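You operate a simulated robot arm through the tools that you are given. There is no shell and no other tool. Be economical: measure what you need, move in short steps, check, and stop when the job is done.

Carry out the task below with a simulated robot arm. There is one attempt and no reset: what you move stays moved.

## Task
Lock each pump bottle and put the one under its LOW line in the black basket.
Fine: lock it before you move it; leave the others where they stand.

Only the result counts: the job must be done as asked and must still hold three seconds after the hand-in. Knocking over, shifting, dropping, spilling or breaking anything else fails it.

## Robot
A 7-joint arm with a two-finger parallel gripper, fixed in place. Base frame: the origin is at the foot of the arm, x ahead of it, y to its left, z up. Lengths are in cm, angles in degrees, forces in N, time in s.
With the tool pointing down near the work surface it reaches from about 20 to 74 cm from the base axis. Its first joint turns from -166.0 to 166.0 degrees. Payload 1.57 kg.
The TCP is the grasp point between the finger pads, 3 cm short of the fingertips. In the tool frame z runs along the fingers and y along their closing line. The gripper opens to 11 cm. The fingers are 2.4 cm wide and 1.2 cm thick; the gripper's body (4.8 by 11.2 cm) begins 7.8 cm behind the TCP.
Orientation is that of the tool frame in the base frame, as a unit quaternion [w, x, y, z]. With the fingers straight down and closing along the base's y, the tool's x points along the base's -x, its y along +y and its z along -z.

## Interface
- The arm moves only by the tool move_arm. Its argument "steps" is a list of rows, each a list of 7 numbers: the shift along the base's x, y, z in mm, then the turn, a rotation vector about the base's x, y, z in degrees, then the gripper command, from -1 (fully open) to 1 (shut), values between in proportion. In form: [[tx, ty, tz, ax, ay, az, grip], ...]. A call has 1 to 10 rows; each row shifts and turns the commanded pose from where the row before left it. Each row takes 0.2 s and may step no farther than 5 cm and 8.6 degrees from the row before; otherwise, or with a gripper value out of range, the whole call is refused. Where a pose cannot be reached the arm comes as near as it can. A force on the tool above 40 N (or 10 N above the force at the start of the call, whichever is more), or a blocked arm, ends the call early, and 0.2 s more pass. The fingers move at their own pace (about 4.5 cm/s each) and stop on an object; they squeeze with about 23 N. The grip force told is the motor's: it shows also when the fingers shut on nothing. Time passes only in rows, and 0.2 s behind the last, so rows that do not move let the fingers close. It gives the time, the measured TCP pose, the force on the tool (base axes), the opening and the grip force at its end, in the units of the frame above (readings bear some noise), with the torque about the TCP (base axes, N m) and any sound that the robot's microphone picked up, and new pictures: "views" is both (left out), scene, wrist or none.
- Cameras (640 x 400 px; columns grow to the right, rows downward): "scene" is fixed at [21.9, 50.16, 164.85]; the picture's right is [-0.83, -0.56, 0.00], its down [-0.53, 0.78, -0.32] and it looks along [0.18, -0.27, -0.95] (base axes); focal length 293 px, centre (320, 200). "wrist" rides on the gripper at [7, 1.6, -14.1] in the tool frame; the picture's right is [-0.23, 0.97, 0.00], its down [-0.86, -0.20, -0.48] and it looks along [-0.47, -0.11, 0.88] (tool axes); focal length 222 px, centre (320, 200). There is no depth. A picture from a camera that has moved, and an enlarged one, comes with that camera's place and axes in the base frame and with its lens.
- slide_trunk(by): slides the trunk up (or, below 0, down) by that many cm; the arm rides with it, the base frame stays. It gives what a move gives, with no picture.
- close_up(camera, box): a new picture of the part [left, top, right, bottom] of that camera's present view, enlarged. The clock stands still meanwhile.
- close_job(): hands the job in; it is judged then, once.

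Go step by step. Nothing tells you positions but the pictures and the camera data: compare them with the known pose of the tool, close in by small moves and look again before you grip or let go. The budget is 120 turns and 200 pictures, counting those below and the enlarged ones. Unless the task says otherwise, let go and move clear before handing in, and close with one line.

The tools are called after ">>>" by a JSON object that holds its "name" and its "arguments". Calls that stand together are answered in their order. move_arm: Moves the arm, as the interface text tells. Its arguments: {"type":"object","properties":{"steps":{"type":"array"},"views":{"type":"string","enum":["both","scene","wrist","none"]}},"required":["steps"]} The other tools are called the same way: slide_trunk (by) slides the trunk up or down; close_up (camera, box) takes an enlarged picture of a part of a camera's view; close_job () hands the job in.

At the start:

```text
time: 0.0
tool_pos: [35.72, 32.47, 125.47]
orientation: [0.0, 0.0, 1.0, 0.0]
wrist_force: [0.7, -0.3, 0.0]
ft_torque: [0.03, -0.02, 0.0]
gripper_width: 10.99
finger_force: 0.0
trunk travel left (down, up): [-52.5, 6.5]
```

scene: 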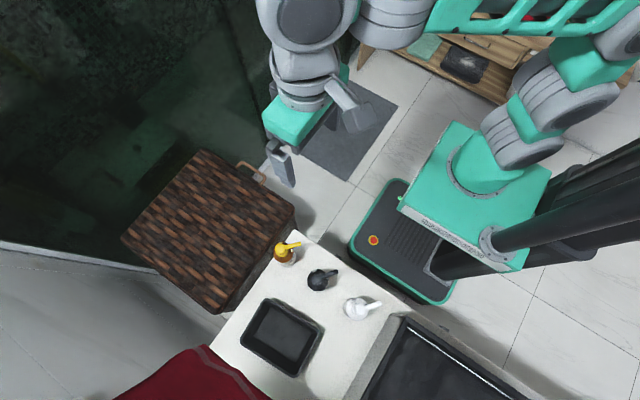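
wrist: 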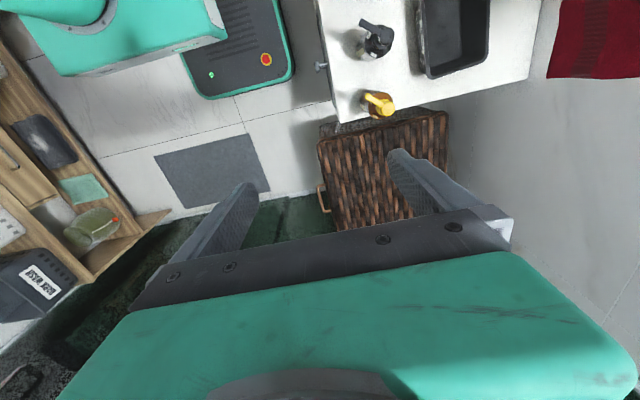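

I see three pump bottles (yellow, black, white) on a white counter with a black tray/basket beside them. I'll zoom in for details.

>>> {"name": "close_up", "arguments": {"camera": "scene", "box": [230, 220, 410, 380]}}

>>> {"name": "close_up", "arguments": {"camera": "wrist", "box": [310, 0, 510, 125]}}

>>> {"name": "close_up", "arguments": {"camera": "scene", "box": [260, 230, 390, 330]}}

```text
2.50 times, centred on (320, 300) of scene
camera zoom: at [21.9, 50.16, 164.85], right [-0.83, -0.56, 0.0], down [-0.53, 0.78, -0.32], along [0.18, -0.27, -0.95], focal length 733 px, centre (320, -50)
```

zoom: 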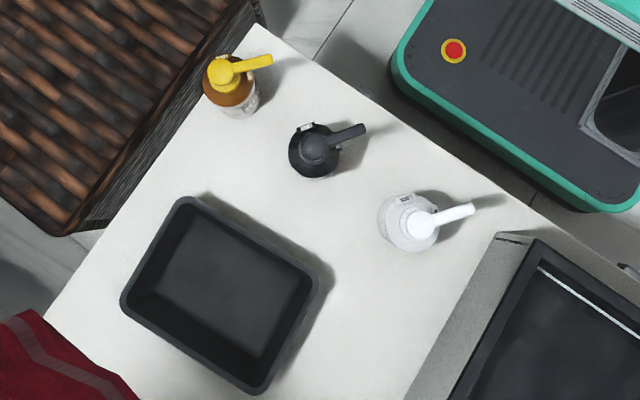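

```text
3.20 times, centred on (410, 62) of wrist
camera zoom: at [28.78, 33.9, 139.63], right [0.23, 0.97, 0.0], down [0.86, -0.2, 0.48], along [0.47, -0.11, -0.88], focal length 711 px, centre (32, 640)
```

zoom: 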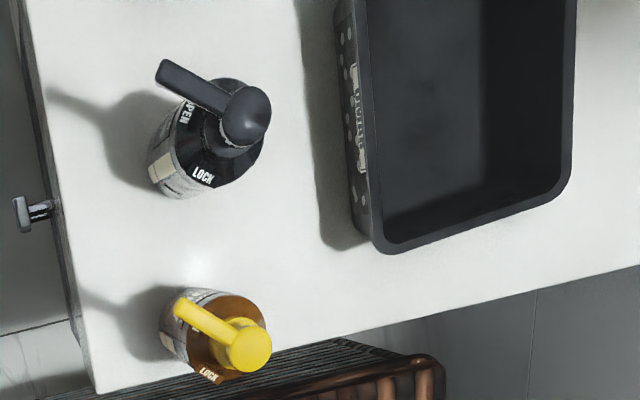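

```text
4.00 times, centred on (325, 280) of scene
camera zoom: at [21.9, 50.16, 164.85], right [-0.83, -0.56, 0.0], down [-0.53, 0.78, -0.32], along [0.18, -0.27, -0.95], focal length 1173 px, centre (300, -120)
```

zoom: 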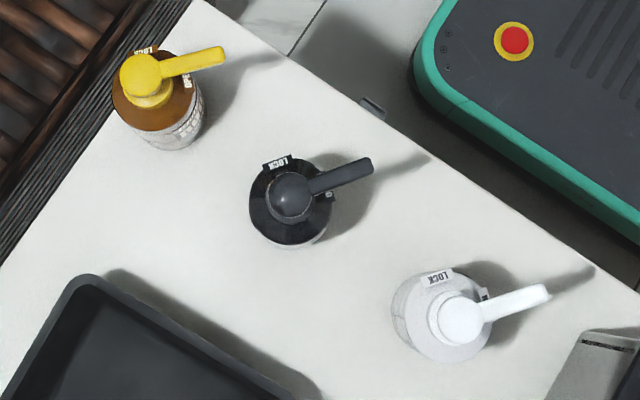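

The bottle heads are near (36.7,45.6), (25,46.3) and (13.2,46.5), at z≈93. The nozzles point to OPEN, with LOCK about 90° away. I'll turn the wrist to view the labels from the robot's side.

>>> {"name": "move_arm", "arguments": {"steps": [[-10, -10, 0, 0, 0, 8.5, -1], [-10, -10, 0, 0, 0, 8.5, -1], [-10, -10, 0, 0, 0, 8.5, -1], [-10, -10, 0, 0, 0, 8.5, -1], [-10, -10, 0, 0, 0, 8.5, -1], [-10, -10, 0, 0, 0, 8.5, -1], [-10, -10, 0, 0, 0, 8.5, -1], [-10, -10, 0, 0, 0, 8.5, -1], [-10, -10, 0, 0, 0, 8.5, -1], [-10, -10, 0, 0, 0, 8.5, -1]], "views": "both"}}

```text
time: 2.2
tool_pos: [25.48, 22.37, 125.48]
orientation: [0.0, -0.677, 0.736, 0.0]
wrist_force: [0.0, 0.2, -0.3]
ft_torque: [0.01, 0.0, 0.01]
gripper_width: 10.97
finger_force: 0.1
trunk travel left (down, up): [-52.5, 6.5]
camera wrist: at [23.44, 15.44, 139.69], right [-0.95, 0.31, 0.0], down [0.27, 0.84, 0.48], along [0.15, 0.45, -0.88], focal length 222 px, centre (320, 200)
```

scene: 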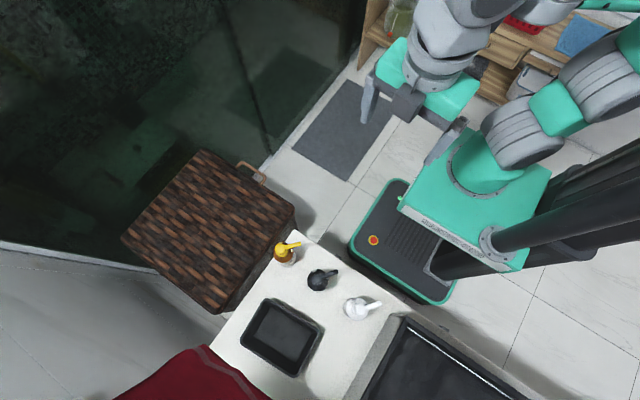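
wrist: 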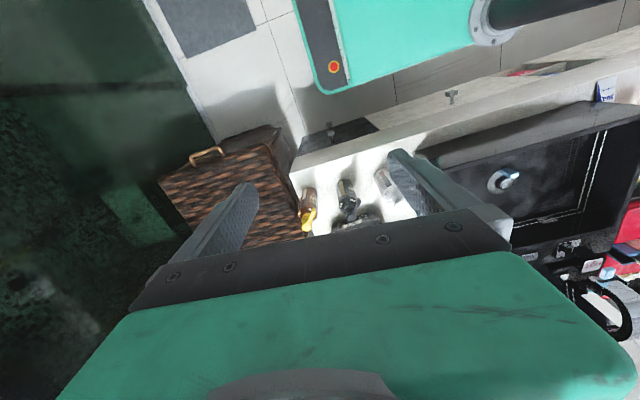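

The bottles sit at the bottom of this flipped view. I'll lower the trunk and tilt the gripper to look at the bottles from the side.

>>> {"name": "slide_trunk", "arguments": {"by": -25}}

>>> {"name": "move_arm", "arguments": {"steps": [[-5, 0, 0, 8, 0, 0, -1], [-5, 0, 0, 8, 0, 0, -1], [-5, 0, 0, 8, 0, 0, -1], [-5, 0, 0, 8, 0, 0, -1], [-5, 0, 0, 8, 0, 0, -1]], "views": "wrist"}}

```text
time: 4.8
tool_pos: [25.53, 22.4, 100.5]
orientation: [0.0, -0.676, 0.737, 0.0]
wrist_force: [0.0, 0.3, -0.4]
ft_torque: [0.02, -0.02, -0.01]
gripper_width: 11.02
finger_force: 0.1
trunk travel left (down, up): [-27.5, 31.5]
```

```text
time: 6.0
tool_pos: [24.69, 21.17, 102.61]
orientation: [0.2, -0.646, 0.699, 0.233]
wrist_force: [-0.4, 0.0, 0.4]
ft_torque: [0.02, -0.02, -0.01]
gripper_width: 11.0
finger_force: 0.0
out of reach, approached as far as the arm can: row 1, 2, 5
trunk travel left (down, up): [-27.5, 31.5]
camera wrist: at [22.83, 7.25, 110.15], right [-0.95, 0.24, 0.2], down [0.28, 0.4, 0.87], along [0.13, 0.88, -0.45], focal length 222 px, centre (320, 200)
```

wrist: 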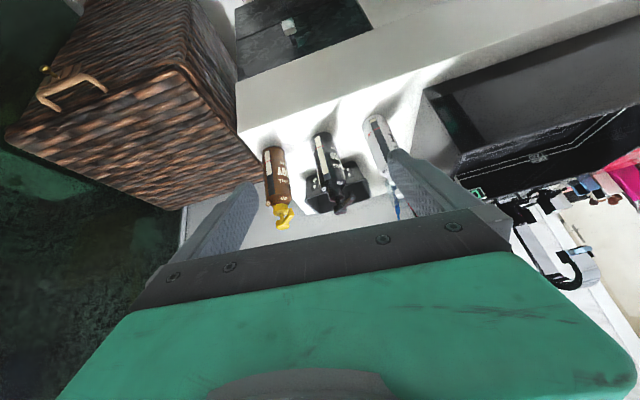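

The bottles are now in side view, upside down in the picture. I'll zoom in.

>>> {"name": "close_up", "arguments": {"camera": "wrist", "box": [240, 100, 420, 230]}}

>>> {"name": "close_up", "arguments": {"camera": "wrist", "box": [250, 130, 350, 230]}}

```text
3.08 times, centred on (330, 165) of wrist
camera zoom: at [22.83, 7.25, 110.15], right [-0.95, 0.24, 0.2], down [0.28, 0.4, 0.87], along [0.13, 0.88, -0.45], focal length 684 px, centre (289, 308)
```

zoom: 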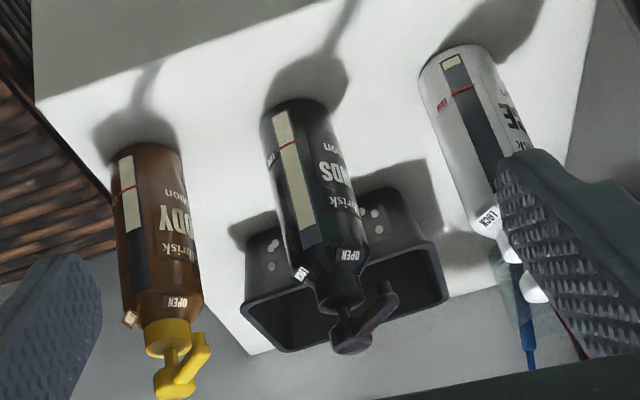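

```text
4.00 times, centred on (300, 180) of wrist
camera zoom: at [22.83, 7.25, 110.15], right [-0.95, 0.24, 0.2], down [0.28, 0.4, 0.87], along [0.13, 0.88, -0.45], focal length 888 px, centre (400, 280)
```

zoom: 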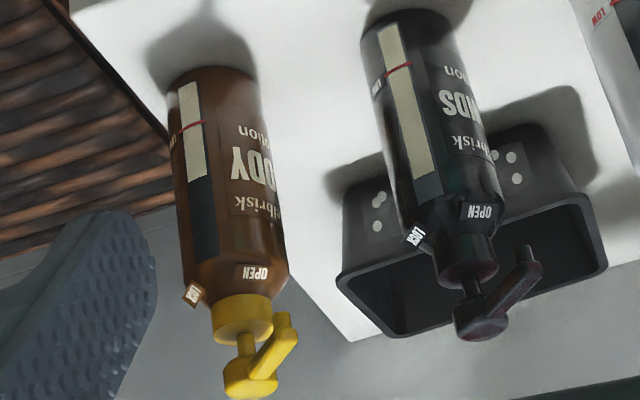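

The white bottle's level sits below its red LOW line, and the others are above theirs, so white goes to the basket. Each head turns about +90° (counter-clockwise seen from above) from OPEN to LOCK. I'll go back to tool-down over the bottles at a safe height.

>>> {"name": "move_arm", "arguments": {"steps": [[0, 20, 10, -8, 0, 0, -1], [0, 20, 10, -8, 0, 0, -1], [0, 20, 10, -8, 0, 0, -1], [0, 20, 10, -8, 0, 0, -1], [0, 20, 10, -8, 0, 0, -1], [0, 20, 10, 0, 0, -7.5, -1], [0, 20, 0, 0, 0, -7.5, -1], [0, 20, 0, 0, 0, -7.5, -1], [0, 20, 0, 0, 0, -7.5, -1], [0, 20, 0, 0, 0, 0, -1]], "views": "both"}}

```text
time: 7.3
tool_pos: [24.41, 32.9, 107.87]
orientation: [-0.022, -0.655, 0.755, -0.024]
wrist_force: [1.9, 0.3, -2.8]
ft_torque: [0.08, 0.24, 0.13]
gripper_width: 11.02
finger_force: 0.0
trunk travel left (down, up): [-27.5, 31.5]
stopped in row 6: the force on the tool passed its limit at 86 N (the readings are from after the stop); the commanded pose is now the measured one
camera wrist: at [21.88, 27.11, 122.54], right [-0.93, 0.36, -0.02], down [0.32, 0.85, 0.42], along [0.17, 0.39, -0.91], focal length 222 px, centre (320, 200)
```

scene: 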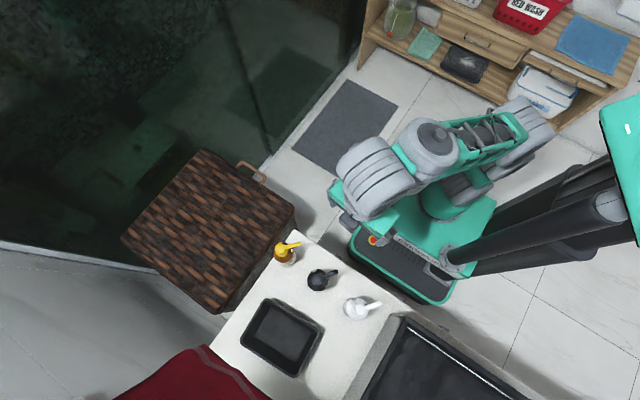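
wrist: 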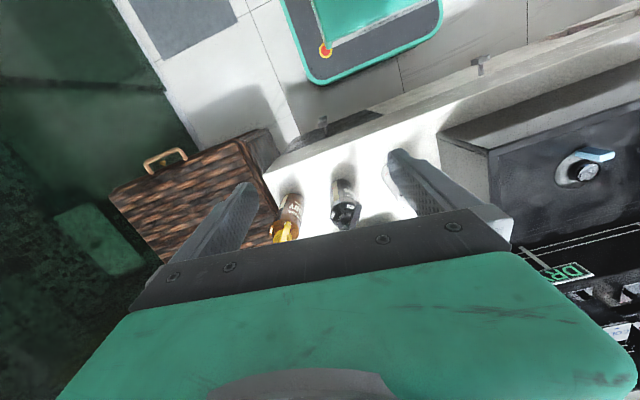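

The arm stopped on a force spike well away from the objects, likely its own configuration, and nothing on the counter has moved. I'll level the tool and continue more gently.

>>> {"name": "move_arm", "arguments": {"steps": [[0, 5, 0, 1.9, 0, 0, -1], [0, 10, 0, 1.8, 0, -4, -1], [0, 10, 0, 0, 0, -4, -1], [0, 10, 0, 0, 0, -4, -1], [0, 10, 0, 0, 0, -5, -1], [0, 10, 0, 0, 0, -5, -1], [0, 10, 0, 0, 0, -5, -1]], "views": "both"}}

```text
time: 8.9
tool_pos: [24.41, 39.55, 108.02]
orientation: [-0.003, -0.46, 0.888, 0.001]
wrist_force: [-1.2, 0.2, 0.0]
ft_torque: [0.0, 0.01, -0.01]
gripper_width: 11.01
finger_force: 0.0
trunk travel left (down, up): [-27.5, 31.5]
camera wrist: at [19.17, 34.74, 122.26], right [-0.66, 0.75, 0.0], down [0.66, 0.58, 0.47], along [0.35, 0.32, -0.88], focal length 222 px, centre (320, 200)
```

scene: 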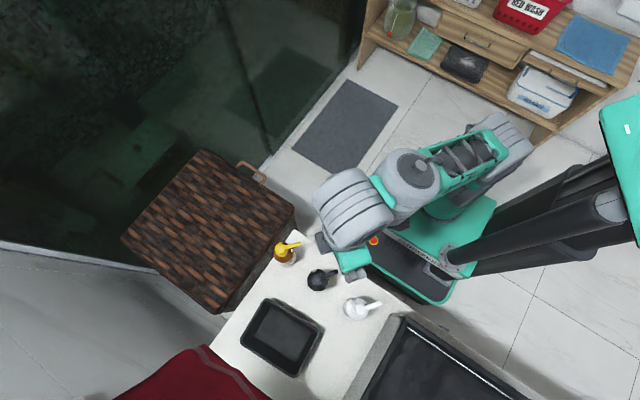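
wrist: 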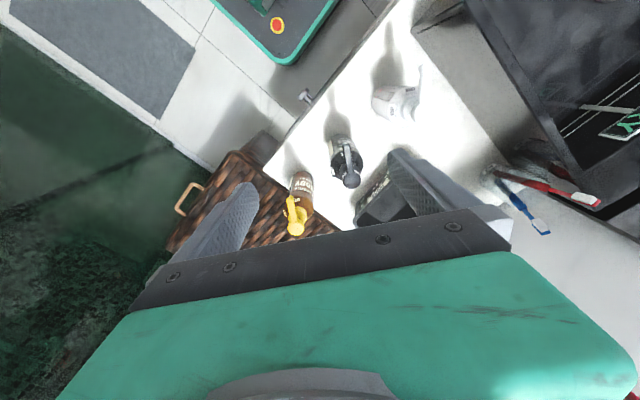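

Tool is level with φ≈145°. I'll zoom in to measure the heads.

>>> {"name": "close_up", "arguments": {"camera": "wrist", "box": [270, 60, 430, 240]}}

>>> {"name": "close_up", "arguments": {"camera": "scene", "box": [340, 285, 390, 325]}}

>>> {"name": "close_up", "arguments": {"camera": "scene", "box": [265, 230, 345, 295]}}

```text
2.22 times, centred on (350, 150) of wrist
camera zoom: at [19.17, 34.74, 122.26], right [-0.66, 0.75, 0.0], down [0.66, 0.58, 0.47], along [0.35, 0.32, -0.88], focal length 494 px, centre (253, 311)
```

zoom: 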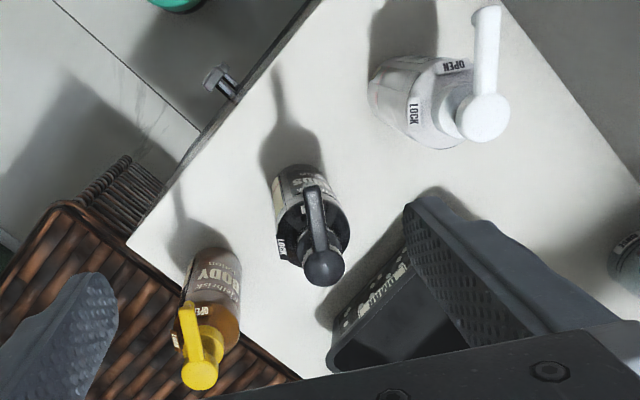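

```text
10.00 times, centred on (365, 305) of scene
camera zoom: at [21.9, 50.16, 164.85], right [-0.83, -0.56, 0.0], down [-0.53, 0.78, -0.32], along [0.18, -0.27, -0.95], focal length 2932 px, centre (-130, -850)
```

zoom: 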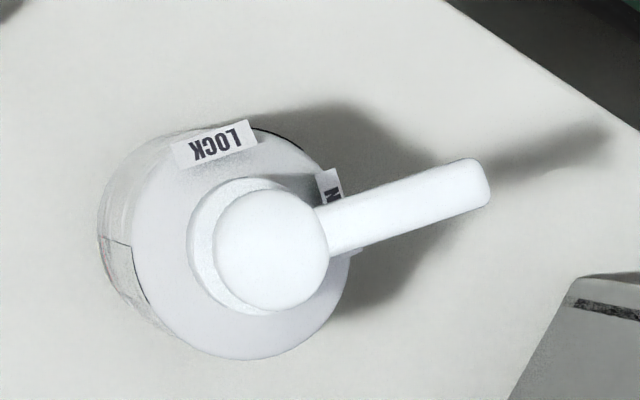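

```text
6.15 times, centred on (305, 262) of scene
camera zoom: at [21.9, 50.16, 164.85], right [-0.83, -0.56, 0.0], down [-0.53, 0.78, -0.32], along [0.18, -0.27, -0.95], focal length 1804 px, centre (412, -185)
```

zoom: 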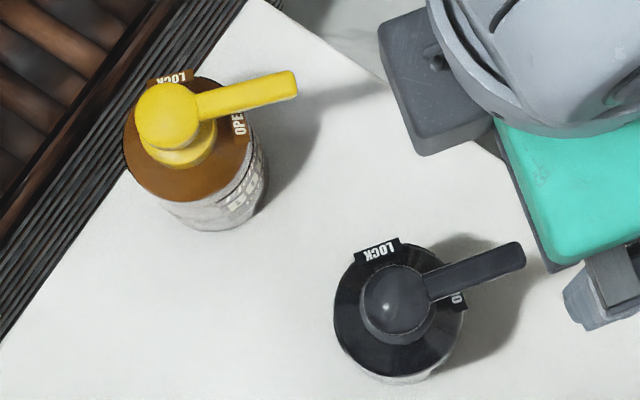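

Estimates: black (25.15,46.4), white (13.2,46.7), yellow (36.9,45.7), knob tops at z≈93.5. I'll move above black and check alignment.

>>> {"name": "move_arm", "arguments": {"steps": [[1.5, 17, 0, 0, 0, 0, -1], [2, 17, 0, 0, 0, 0, -1], [2, 17, 0, 0, 0, 0, -1], [2, 17.5, 0, 0, 0, 0, -1], [0, 0, -20, 0, 0, 0, -1], [0, 0, -20, 0, 0, 0, -1], [0, 0, -20, 0, 0, 0, -1], [0, 0, -20, 0, 0, 0, -1], [0, 0, 0, 0, 0, 0, -1]], "views": "both"}}

>>> {"name": "close_up", "arguments": {"camera": "wrist", "box": [220, 120, 420, 260]}}

```text
time: 10.9
tool_pos: [25.05, 46.01, 99.62]
orientation: [-0.003, -0.461, 0.888, 0.001]
wrist_force: [1.1, 0.6, -0.3]
ft_torque: [0.01, 0.0, 0.0]
gripper_width: 10.99
finger_force: 0.0
out of reach, approached as far as the arm can: row 4
trunk travel left (down, up): [-27.5, 31.5]
camera wrist: at [19.82, 41.22, 113.77], right [-0.66, 0.75, 0.0], down [0.66, 0.58, 0.47], along [0.35, 0.32, -0.88], focal length 222 px, centre (320, 200)
```

scene: 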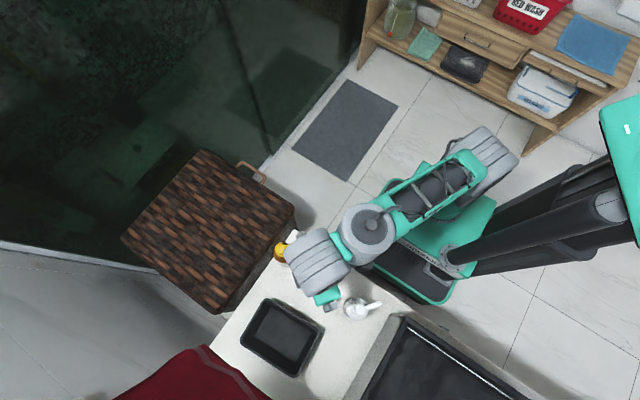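
wrist: 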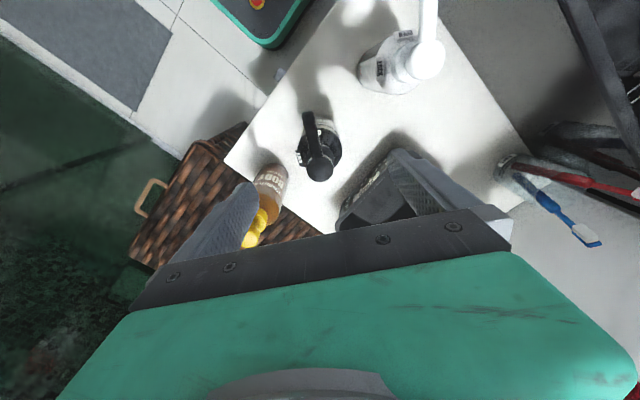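

```text
2.86 times, centred on (320, 190) of wrist
camera zoom: at [19.82, 41.22, 113.77], right [-0.66, 0.75, 0.0], down [0.66, 0.58, 0.47], along [0.35, 0.32, -0.88], focal length 635 px, centre (320, 229)
```

zoom: 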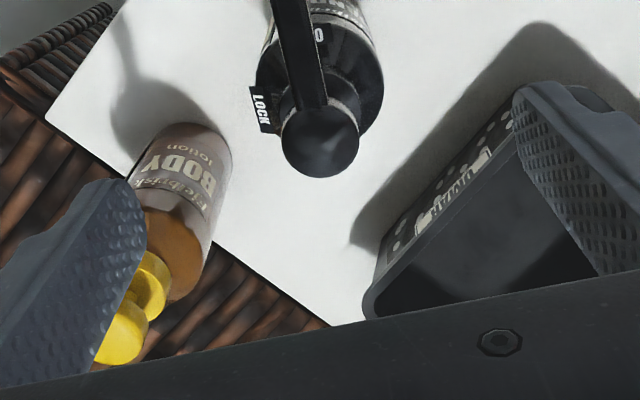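

Knob of black is at about (25.3,46.35), top ≈94. The collar below is wider (top ≈90.3), so I'll grip with fingertips at about z 91. Fine-adjusting and descending.

>>> {"name": "move_arm", "arguments": {"steps": [[2.5, 3.5, -10, 0, 0, 0, -1], [0, 0, -15, 0, 0, 0, -1], [0, 0, -10, 0, 0, 0, -1], [0, 0, 0, 0, 0, 0, -1]], "views": "wrist"}}

>>> {"name": "close_up", "arguments": {"camera": "wrist", "box": [220, 120, 420, 260]}}

```text
time: 11.9
tool_pos: [25.24, 46.41, 95.94]
orientation: [-0.003, -0.46, 0.888, 0.001]
wrist_force: [0.0, 0.2, -0.3]
ft_torque: [0.02, 0.01, 0.0]
gripper_width: 11.01
finger_force: 0.1
trunk travel left (down, up): [-27.5, 31.5]
camera wrist: at [20.06, 41.57, 110.18], right [-0.66, 0.75, 0.0], down [0.66, 0.58, 0.47], along [0.35, 0.32, -0.88], focal length 222 px, centre (320, 200)
```

wrist: 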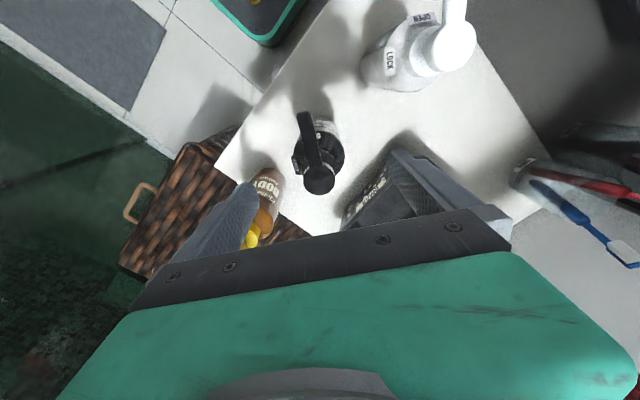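

```text
2.86 times, centred on (320, 190) of wrist
camera zoom: at [20.06, 41.57, 110.18], right [-0.66, 0.75, 0.0], down [0.66, 0.58, 0.47], along [0.35, 0.32, -0.88], focal length 635 px, centre (320, 229)
```

zoom: 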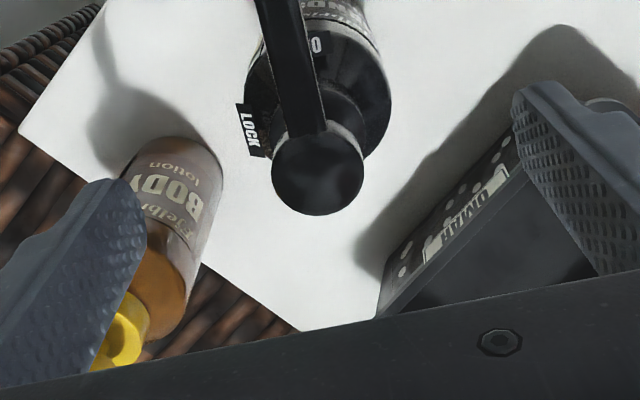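

Well centred. I'll descend to 94 and half close to check.

>>> {"name": "move_arm", "arguments": {"steps": [[0, -0.8, -10, 0, 0, 0, -1], [0, 0, -9.5, 0, 0, 0, -1], [0, 0, 0, 0, 0, 0, 0.2], [0, 0, 0, 0, 0, 0, 0.3], [0, 0, 0, 0, 0, 0, 0.3], [0, 0, 0, 0, 0, 0, 0.3], [0, 0, 0, 0, 0, 0, 0.3]], "views": "wrist"}}

>>> {"name": "close_up", "arguments": {"camera": "wrist", "box": [240, 130, 400, 240]}}

```text
time: 13.5
tool_pos: [25.32, 46.38, 94.1]
orientation: [-0.003, -0.46, 0.888, 0.002]
wrist_force: [-0.7, -0.4, -0.3]
ft_torque: [0.02, -0.03, -0.03]
gripper_width: 3.86
finger_force: 0.0
trunk travel left (down, up): [-27.5, 31.5]
camera wrist: at [20.09, 41.5, 108.3], right [-0.66, 0.75, 0.0], down [0.66, 0.58, 0.47], along [0.35, 0.32, -0.88], focal length 222 px, centre (320, 200)
```

wrist: 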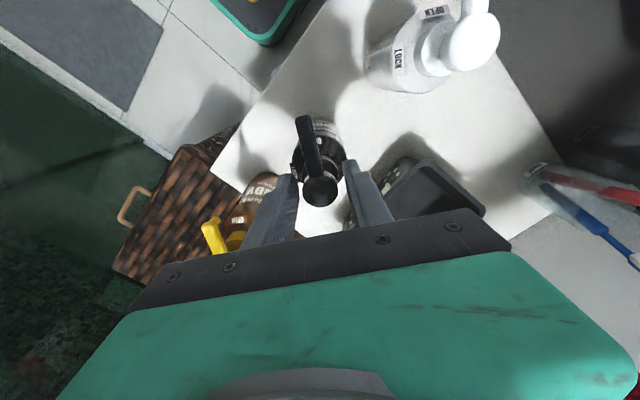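

```text
3.64 times, centred on (320, 185) of wrist
camera zoom: at [20.09, 41.5, 108.3], right [-0.66, 0.75, 0.0], down [0.66, 0.58, 0.47], along [0.35, 0.32, -0.88], focal length 808 px, centre (320, 254)
```

zoom: 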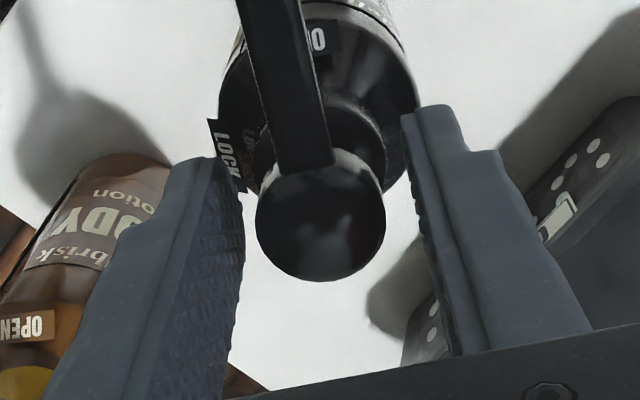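

Knob is centred between fingers. Closing and checking the grip.

>>> {"name": "move_arm", "arguments": {"steps": [[0, 0, 0, 0, 0, 0, 1], [0, 0, 0, 0, 0, 0, 1], [0, 0, 0, 0, 0, 0, 1]], "views": "wrist"}}

```text
time: 14.3
tool_pos: [25.26, 46.44, 94.09]
orientation: [-0.003, -0.46, 0.888, 0.001]
wrist_force: [0.1, 0.4, 1.2]
ft_torque: [0.01, -0.01, 0.0]
gripper_width: 3.04
finger_force: 23.4
trunk travel left (down, up): [-27.5, 31.5]
camera wrist: at [20.08, 41.5, 108.3], right [-0.67, 0.75, 0.0], down [0.66, 0.58, 0.47], along [0.35, 0.32, -0.88], focal length 222 px, centre (320, 200)
```

wrist: 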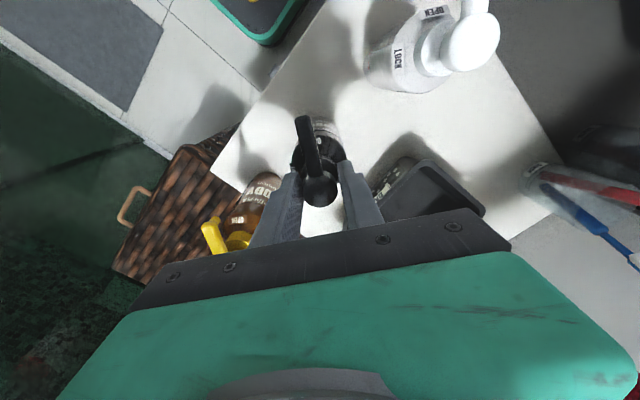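

Gripped with little side force. Twisting toward LOCK, checking after the first part.

>>> {"name": "move_arm", "arguments": {"steps": [[0, 0, 0, 0, 0, 5, 1], [0, 0, 0, 0, 0, 5, 1], [0, 0, 0, 0, 0, 5, 1], [0, 0, 0, 0, 0, 5, 1]], "views": "wrist"}}

>>> {"name": "close_up", "arguments": {"camera": "wrist", "box": [240, 80, 400, 240]}}

```text
time: 15.3
tool_pos: [25.42, 46.28, 94.15]
orientation: [-0.003, -0.607, 0.794, 0.001]
wrist_force: [-0.6, 0.2, 0.4]
ft_torque: [0.08, -0.09, -0.01]
gripper_width: 3.04
finger_force: 23.0
trunk travel left (down, up): [-27.5, 31.5]
camera wrist: at [22.08, 39.98, 108.3], right [-0.88, 0.47, 0.0], down [0.42, 0.77, 0.47], along [0.22, 0.42, -0.88], focal length 222 px, centre (320, 200)
```

wrist: 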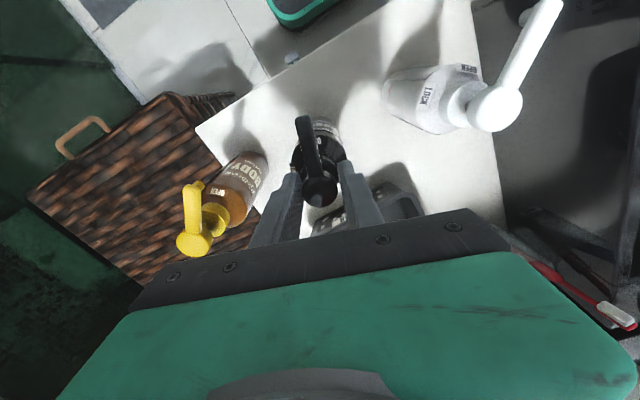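

```text
2.50 times, centred on (320, 160) of wrist
camera zoom: at [22.08, 39.98, 108.3], right [-0.88, 0.47, 0.0], down [0.42, 0.77, 0.47], along [0.22, 0.42, -0.88], focal length 555 px, centre (320, 300)
```

zoom: 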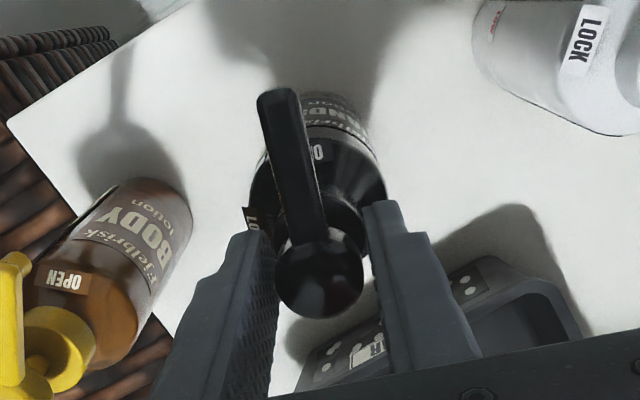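

It's unclear whether the head turned relative to the bottle or the bottle turned along. I'll look closer.

>>> {"name": "close_up", "arguments": {"camera": "wrist", "box": [280, 100, 360, 220]}}

```text
3.33 times, centred on (320, 160) of wrist
camera zoom: at [22.08, 39.98, 108.3], right [-0.88, 0.47, 0.0], down [0.42, 0.77, 0.47], along [0.22, 0.42, -0.88], focal length 740 px, centre (320, 333)
```

zoom: 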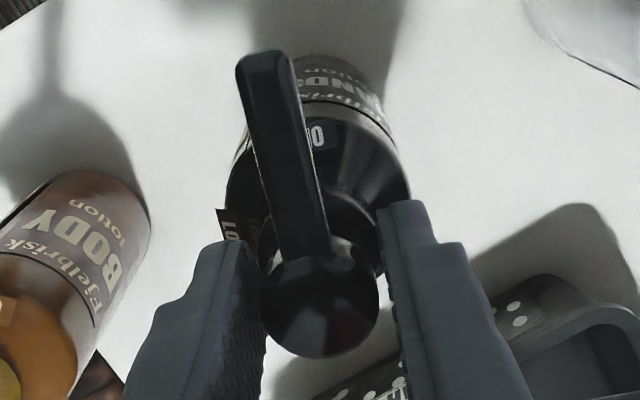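

Ambiguous; I'll twist another 20° and compare.

>>> {"name": "move_arm", "arguments": {"steps": [[0, 0, 0, 0, 0, 5, 1], [0, 0, 0, 0, 0, 5, 1], [0, 0, 0, 0, 0, 5, 1], [0, 0, 0, 0, 0, 5, 1]], "views": "none"}}

>>> {"name": "close_up", "arguments": {"camera": "wrist", "box": [280, 100, 360, 220]}}

```text
time: 16.3
tool_pos: [25.26, 46.38, 94.13]
orientation: [0.002, 0.737, -0.675, -0.001]
wrist_force: [0.4, -0.6, -0.7]
ft_torque: [0.15, 0.01, -0.02]
gripper_width: 3.05
finger_force: 23.3
trunk travel left (down, up): [-27.5, 31.5]
```

```text
3.33 times, centred on (320, 160) of wrist
camera zoom: at [24.39, 39.2, 108.3], right [-0.99, 0.14, 0.0], down [0.13, 0.87, 0.47], along [0.06, 0.47, -0.88], focal length 740 px, centre (320, 333)
```

zoom: 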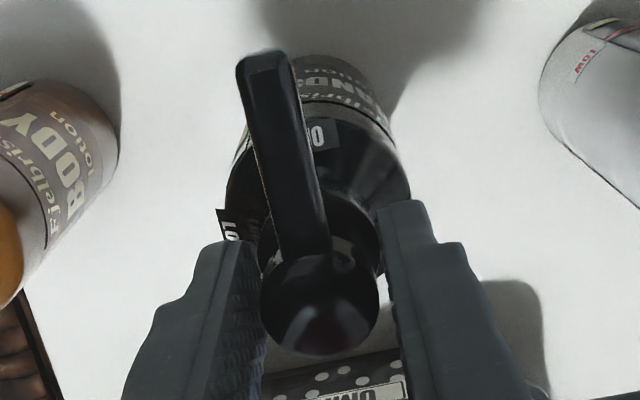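

The bottle turned along with the head: the grip width of 3.0 cm exceeds the knob's 2.5 cm, so I was holding the wider collar. I'll turn it back exactly, release, and re-grip higher on the knob.

>>> {"name": "move_arm", "arguments": {"steps": [[0, 0, 0, 0, 0, -5, 1], [0, 0, 0, 0, 0, -5, 1], [0, 0, 0, 0, 0, -5, 1], [0, 0, 0, 0, 0, -5, 1], [0, 0, 0, 0, 0, -5, 1], [0, 0, 0, 0, 0, -5, 1], [0, 0, 0, 0, 0, -5, 1], [0, 0, 0, 0, 0, -5, 1], [0, 0, 0, 0, 0, 0, 1]], "views": "none"}}

>>> {"name": "move_arm", "arguments": {"steps": [[0, 0, 0, 0, 0, 0, 0.3], [0, 0, 0, 0, 0, 0, 0.3], [0, 0, 6, 0, 0, 0, 0.3], [0, 0, 6, 0, 0, 0, 0.3], [0, 0, 0, 0, 0, 0, 1], [0, 0, 0, 0, 0, 0, 1], [0, 0, 0, 0, 0, 0, 1]], "views": "none"}}

>>> {"name": "close_up", "arguments": {"camera": "wrist", "box": [260, 100, 380, 220]}}

```text
time: 18.3
tool_pos: [25.35, 46.42, 94.14]
orientation: [-0.002, -0.459, 0.888, 0.001]
wrist_force: [1.1, 0.4, 0.0]
ft_torque: [-0.03, -0.06, 0.02]
gripper_width: 3.04
finger_force: 23.2
trunk travel left (down, up): [-27.5, 31.5]
```

```text
time: 19.9
tool_pos: [25.24, 46.29, 95.26]
orientation: [-0.003, -0.46, 0.888, 0.002]
wrist_force: [0.3, -1.7, -0.3]
ft_torque: [-0.15, -0.02, 0.0]
gripper_width: 2.46
finger_force: 22.5
trunk travel left (down, up): [-27.5, 31.5]
```

```text
3.33 times, centred on (320, 160) of wrist
camera zoom: at [20.07, 41.46, 109.51], right [-0.66, 0.75, 0.0], down [0.66, 0.58, 0.47], along [0.35, 0.32, -0.88], focal length 740 px, centre (320, 333)
```

zoom: 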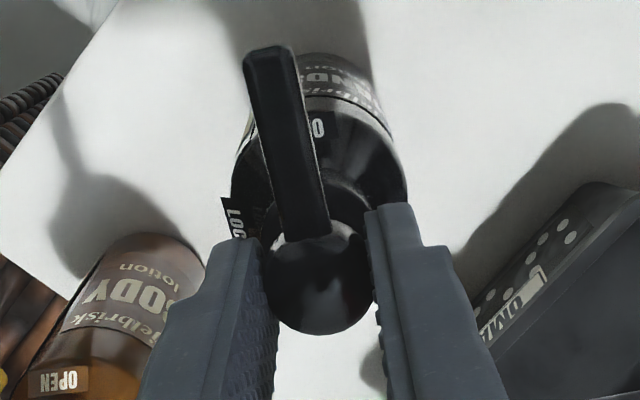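

Now the grip is 2.46 cm, which matches the knob. Twisting 20° and checking.

>>> {"name": "move_arm", "arguments": {"steps": [[0, 0, 0, 0, 0, 5, 1], [0, 0, 0, 0, 0, 5, 1], [0, 0, 0, 0, 0, 5, 1], [0, 0, 0, 0, 0, 5, 1]], "views": "none"}}

>>> {"name": "close_up", "arguments": {"camera": "wrist", "box": [260, 100, 380, 220]}}

```text
time: 20.9
tool_pos: [25.26, 46.25, 95.34]
orientation: [-0.003, -0.608, 0.794, 0.0]
wrist_force: [0.8, 0.0, 0.7]
ft_torque: [-0.01, -0.08, 0.04]
gripper_width: 2.48
finger_force: 22.9
trunk travel left (down, up): [-27.5, 31.5]
```

```text
3.33 times, centred on (320, 160) of wrist
camera zoom: at [22.03, 39.94, 109.49], right [-0.88, 0.47, 0.0], down [0.42, 0.77, 0.47], along [0.22, 0.42, -0.88], focal length 740 px, centre (320, 333)
```

zoom: 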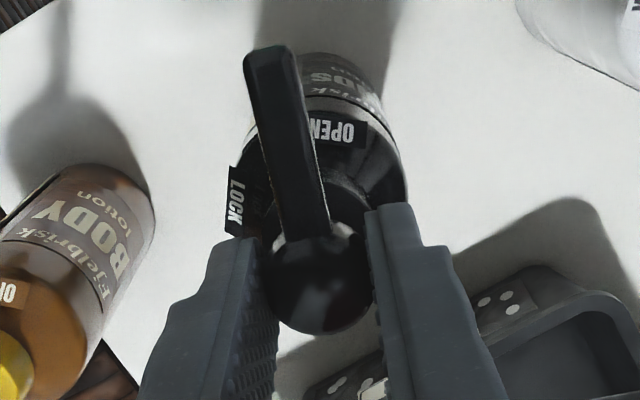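

The head now turns relative to the bottle. Continuing to about 80–90°.

>>> {"name": "move_arm", "arguments": {"steps": [[0, 0, 0, 0, 0, 5, 1], [0, 0, 0, 0, 0, 5, 1], [0, 0, 0, 0, 0, 5, 1], [0, 0, 0, 0, 0, 5, 1], [0, 0, 0, 0, 0, 5, 1], [0, 0, 0, 0, 0, 5, 1], [0, 0, 0, 0, 0, 5, 1], [0, 0, 0, 0, 0, 5, 1], [0, 0, 0, 0, 0, 5, 1], [0, 0, 0, 0, 0, 5, 1]], "views": "none"}}

>>> {"name": "close_up", "arguments": {"camera": "wrist", "box": [260, 100, 380, 220]}}

```text
time: 23.1
tool_pos: [25.27, 46.39, 95.32]
orientation: [0.003, 0.886, -0.463, 0.0]
wrist_force: [-1.0, 0.4, 0.2]
ft_torque: [0.05, 0.06, -0.03]
gripper_width: 2.45
finger_force: 23.1
trunk travel left (down, up): [-27.5, 31.5]
```

```text
3.33 times, centred on (320, 160) of wrist
camera zoom: at [28.02, 39.73, 109.52], right [-0.93, -0.37, 0.01], down [-0.32, 0.82, 0.47], along [-0.18, 0.44, -0.88], focal length 740 px, centre (320, 333)
```

zoom: 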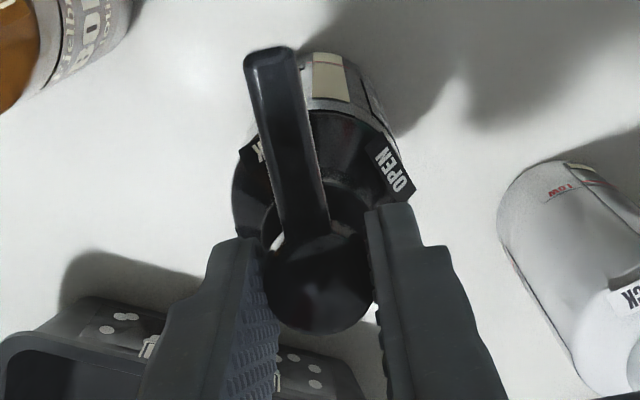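

Nearly at LOCK. Continuing 15° more.

>>> {"name": "move_arm", "arguments": {"steps": [[0, 0, 0, 0, 0, 5, 1], [0, 0, 0, 0, 0, 5, 1], [0, 0, 0, 0, 0, 5, 1]], "views": "none"}}

>>> {"name": "close_up", "arguments": {"camera": "wrist", "box": [260, 100, 380, 220]}}

```text
time: 23.9
tool_pos: [25.28, 46.39, 95.31]
orientation: [0.004, 0.94, -0.342, 0.001]
wrist_force: [-1.1, 0.0, 0.0]
ft_torque: [0.09, 0.0, 0.0]
gripper_width: 2.43
finger_force: 22.8
trunk travel left (down, up): [-27.5, 31.5]
```

```text
3.33 times, centred on (320, 160) of wrist
camera zoom: at [29.65, 40.6, 109.52], right [-0.8, -0.6, 0.01], down [-0.52, 0.71, 0.47], along [-0.29, 0.38, -0.88], focal length 740 px, centre (320, 333)
```

zoom: 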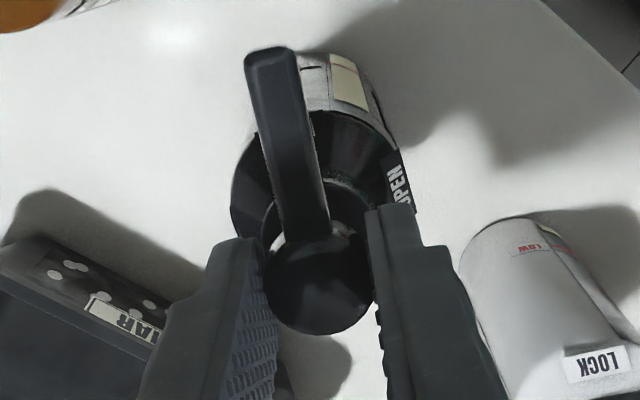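

Nozzle covers the LOCK label at 85°. Five more degrees to match the starting relation to OPEN.

>>> {"name": "move_arm", "arguments": {"steps": [[0, 0, 0, 0, 0, 4, 1], [0, 0, 0, 0, 0, 3, 1], [0, 0, 0, 0, 0, 0, 1]], "views": "none"}}

>>> {"name": "close_up", "arguments": {"camera": "wrist", "box": [260, 100, 380, 220]}}

```text
time: 24.7
tool_pos: [25.28, 46.42, 95.28]
orientation: [0.004, 0.959, -0.284, 0.001]
wrist_force: [0.1, -0.6, 0.8]
ft_torque: [0.04, 0.0, -0.01]
gripper_width: 2.45
finger_force: 23.3
trunk travel left (down, up): [-27.5, 31.5]
```

```text
3.33 times, centred on (320, 160) of wrist
camera zoom: at [30.34, 41.17, 109.53], right [-0.72, -0.69, 0.01], down [-0.61, 0.64, 0.47], along [-0.33, 0.34, -0.88], focal length 740 px, centre (320, 333)
```

zoom: 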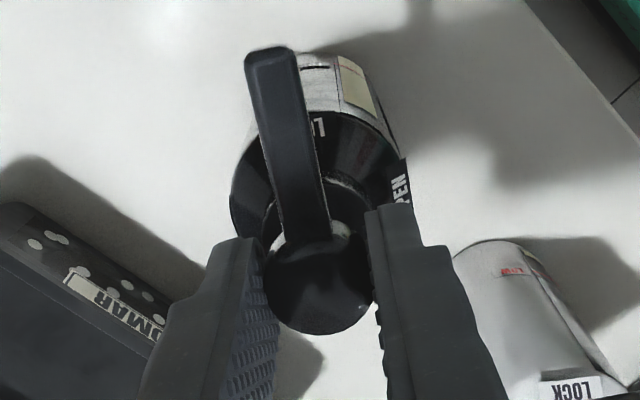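

Black is at LOCK (the "L" now shows where the "O" showed before). Releasing straight up, then moving toward white while rotating back.

>>> {"name": "move_arm", "arguments": {"steps": [[0, 0, 0, 0, 0, 0, 0.3], [0, 0, 0, 0, 0, 0, 0.3], [0, 0, 15, 0, 0, 0, 0.3], [0, 0, 25, 0, 0, 0, 0], [0, 0, 25, 0, 0, 0, -0.5], [0, 0, 25, 0, 0, 0, -1], [-10, 0, 20, 0, 0, -8, -1], [-10, 0, 0, 0, 0, -8, -1], [-10, 0, 0, 0, 0, -8, -1], [-10, 0, 0, 0, 0, -8, -1]], "views": "none"}}

>>> {"name": "move_arm", "arguments": {"steps": [[-10, 0, 0, 0, 0, -8, -1], [-10, 0, 0, 0, 0, -8, -1], [-10, 0, 0, 0, 0, -8, -1], [-10, 0, 0, 0, 0, -8, -1], [-10, 0, 0, 0, 0, -8, -1], [-10, 0, 0, 0, 0, -8, -1], [-10, 0, 0, 0, 0, -8, -1], [-10, 0, 0, 0, 0, -8, -1], [0, 0, 0, 0, 0, -2, -1]], "views": "both"}}

```text
time: 26.9
tool_pos: [21.31, 46.47, 106.5]
orientation: [0.003, 0.841, -0.54, 0.001]
wrist_force: [-0.4, 0.9, 0.0]
ft_torque: [0.02, -0.06, -0.02]
gripper_width: 11.0
finger_force: 0.0
trunk travel left (down, up): [-27.5, 31.5]
```

```text
time: 28.9
tool_pos: [13.26, 46.41, 106.4]
orientation: [-0.002, -0.412, 0.911, 0.002]
wrist_force: [-0.6, -0.2, -0.6]
ft_torque: [-0.02, 0.04, 0.01]
gripper_width: 10.98
finger_force: 0.0
trunk travel left (down, up): [-27.5, 31.5]
camera wrist: at [7.61, 42.1, 120.47], right [-0.58, 0.81, 0.0], down [0.72, 0.51, 0.47], along [0.38, 0.28, -0.88], focal length 222 px, centre (320, 200)
```

scene: 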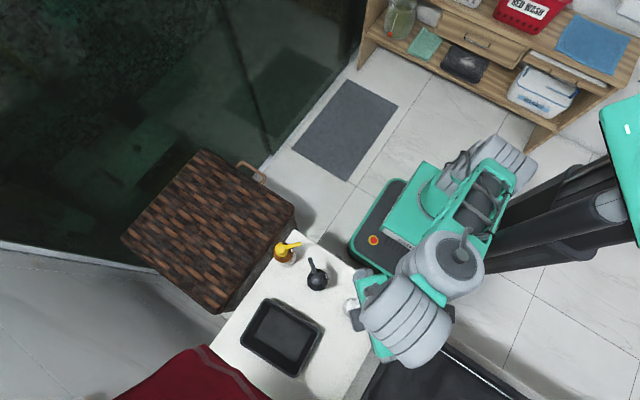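
wrist: 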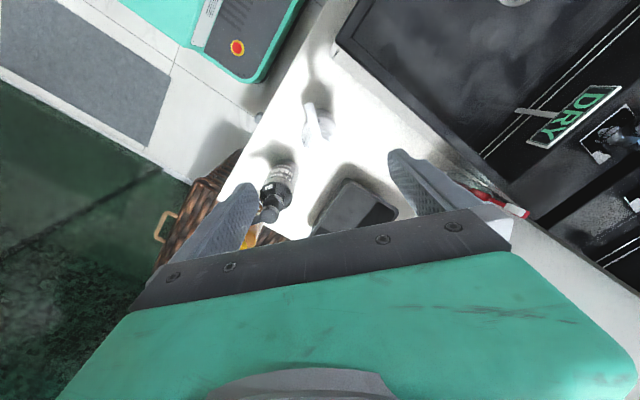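

>>> {"name": "close_up", "arguments": {"camera": "wrist", "box": [270, 80, 370, 160]}}

>>> {"name": "close_up", "arguments": {"camera": "scene", "box": [260, 230, 360, 300]}}

```text
5.00 times, centred on (320, 120) of wrist
camera zoom: at [7.61, 42.1, 120.47], right [-0.58, 0.81, 0.0], down [0.72, 0.51, 0.47], along [0.38, 0.28, -0.88], focal length 1111 px, centre (320, 600)
```

zoom: 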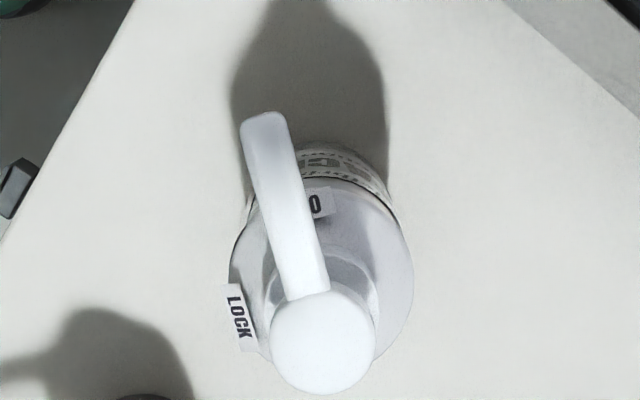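

```text
5.71 times, centred on (310, 265) of scene
camera zoom: at [21.9, 50.16, 164.85], right [-0.83, -0.56, 0.0], down [-0.53, 0.78, -0.32], along [0.18, -0.27, -0.95], focal length 1676 px, centre (377, -171)
```

zoom: 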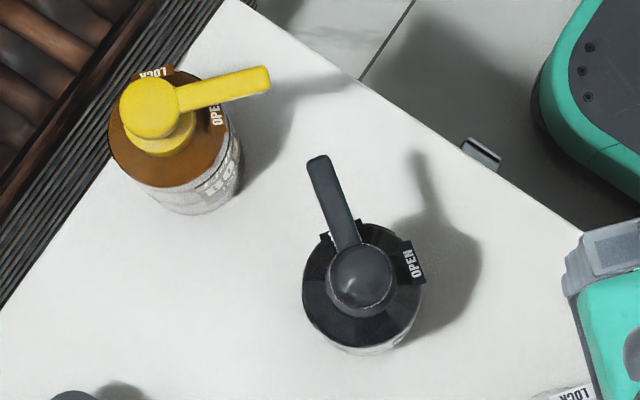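

Black nozzle sits squarely over LOCK and hasn't shifted. White knob is at about (13.35,46.55). Descending above it.

>>> {"name": "move_arm", "arguments": {"steps": [[0.5, 1, -20, 0, 0, 0, -1], [0, 0, -20, 0, 0, 0, -1], [0, 0, -20, 0, 0, 0, -1], [0, 0, -20, 0, 0, 0, -1], [0, 0, -5, 0, 0, 0, -1], [0, 0, 0, 0, 0, 0, -1]], "views": "none"}}

>>> {"name": "close_up", "arguments": {"camera": "wrist", "box": [220, 100, 420, 240]}}

```text
time: 30.3
tool_pos: [13.18, 46.52, 97.76]
orientation: [-0.004, -0.413, 0.911, 0.001]
wrist_force: [-0.1, 0.5, -0.9]
ft_torque: [0.02, -0.01, 0.0]
gripper_width: 10.99
finger_force: 0.1
trunk travel left (down, up): [-27.5, 31.5]
```

```text
2.86 times, centred on (320, 170) of wrist
camera zoom: at [7.48, 42.23, 111.97], right [-0.58, 0.81, 0.0], down [0.72, 0.51, 0.47], along [0.38, 0.28, -0.88], focal length 635 px, centre (320, 286)
```

zoom: 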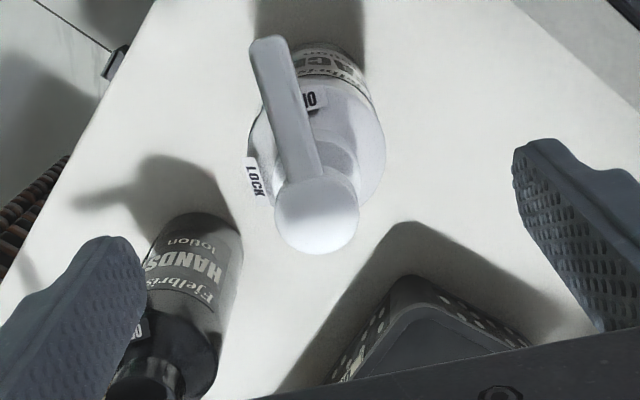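

Centred within about 1 mm. Descending to 95.3 and gripping the knob.

>>> {"name": "move_arm", "arguments": {"steps": [[0.3, -0.8, -12, 0, 0, 0, -0.5], [0, 0, -12, 0, 0, 0, 0.2], [0, 0, 0, 0, 0, 0, 0.3], [0, 0, 0, 0, 0, 0, 0.3], [0, 0, 0, 0, 0, 0, 0.4], [0, 0, 0, 0, 0, 0, 1], [0, 0, 0, 0, 0, 0, 1], [0, 0, 0, 0, 0, 0, 1]], "views": "none"}}

>>> {"name": "close_up", "arguments": {"camera": "wrist", "box": [260, 100, 380, 220]}}

```text
time: 32.1
tool_pos: [13.18, 46.33, 95.31]
orientation: [-0.002, -0.413, 0.911, 0.003]
wrist_force: [0.0, 0.4, 0.9]
ft_torque: [-0.01, -0.06, 0.0]
gripper_width: 2.45
finger_force: 22.6
trunk travel left (down, up): [-27.5, 31.5]
```

```text
3.33 times, centred on (320, 160) of wrist
camera zoom: at [7.55, 42.12, 109.57], right [-0.58, 0.81, 0.0], down [0.72, 0.51, 0.47], along [0.38, 0.28, -0.88], focal length 740 px, centre (320, 333)
```

zoom: 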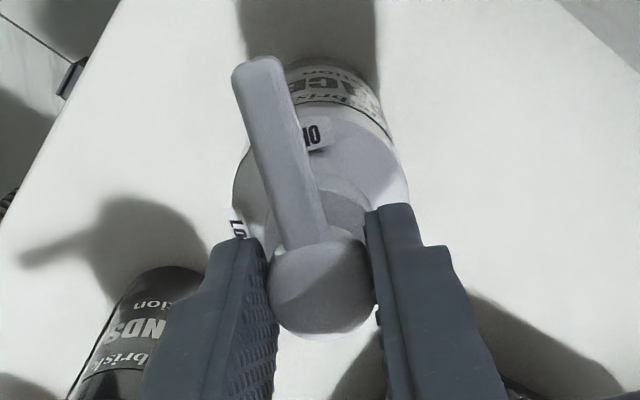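

Grip is 2.45 cm on the knob. Twisting +90°.

>>> {"name": "move_arm", "arguments": {"steps": [[0, 0, 0, 0, 0, 5, 1], [0, 0, 0, 0, 0, 5, 1], [0, 0, 0, 0, 0, 5, 1], [0, 0, 0, 0, 0, 5, 1], [0, 0, 0, 0, 0, 5, 1], [0, 0, 0, 0, 0, 5, 1], [0, 0, 0, 0, 0, 5, 1], [0, 0, 0, 0, 0, 5, 1], [0, 0, 0, 0, 0, 5, 1], [0, 0, 0, 0, 0, 5, 1]], "views": "none"}}

>>> {"name": "move_arm", "arguments": {"steps": [[0, 0, 0, 0, 0, 5, 1], [0, 0, 0, 0, 0, 5, 1], [0, 0, 0, 0, 0, 5, 1], [0, 0, 0, 0, 0, 5, 1], [0, 0, 0, 0, 0, 5, 1], [0, 0, 0, 0, 0, 5, 1], [0, 0, 0, 0, 0, 5, 1], [0, 0, 0, 0, 0, 5, 1], [0, 0, 0, 0, 0, 1, 1]], "views": "none"}}

>>> {"name": "close_up", "arguments": {"camera": "wrist", "box": [260, 100, 380, 220]}}

```text
time: 34.3
tool_pos: [13.45, 46.27, 95.32]
orientation: [0.004, 0.76, -0.65, 0.0]
wrist_force: [0.2, -0.6, -0.4]
ft_torque: [-0.03, 0.03, 0.02]
gripper_width: 2.45
finger_force: 23.0
trunk travel left (down, up): [-27.5, 31.5]
```

```text
time: 36.3
tool_pos: [13.34, 46.36, 95.43]
orientation: [0.002, 0.939, -0.343, 0.001]
wrist_force: [-0.2, 1.0, 0.4]
ft_torque: [0.14, 0.0, -0.03]
gripper_width: 2.45
finger_force: 22.7
trunk travel left (down, up): [-27.5, 31.5]
```

```text
3.33 times, centred on (320, 160) of wrist
camera zoom: at [17.72, 40.65, 109.61], right [-0.8, -0.6, 0.0], down [-0.52, 0.71, 0.47], along [-0.29, 0.38, -0.88], focal length 740 px, centre (320, 333)
```

zoom: 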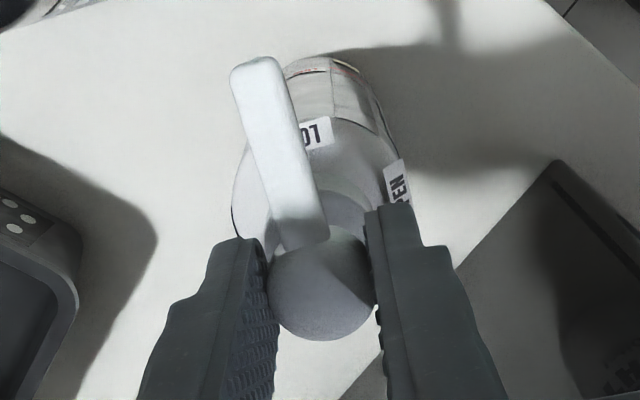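

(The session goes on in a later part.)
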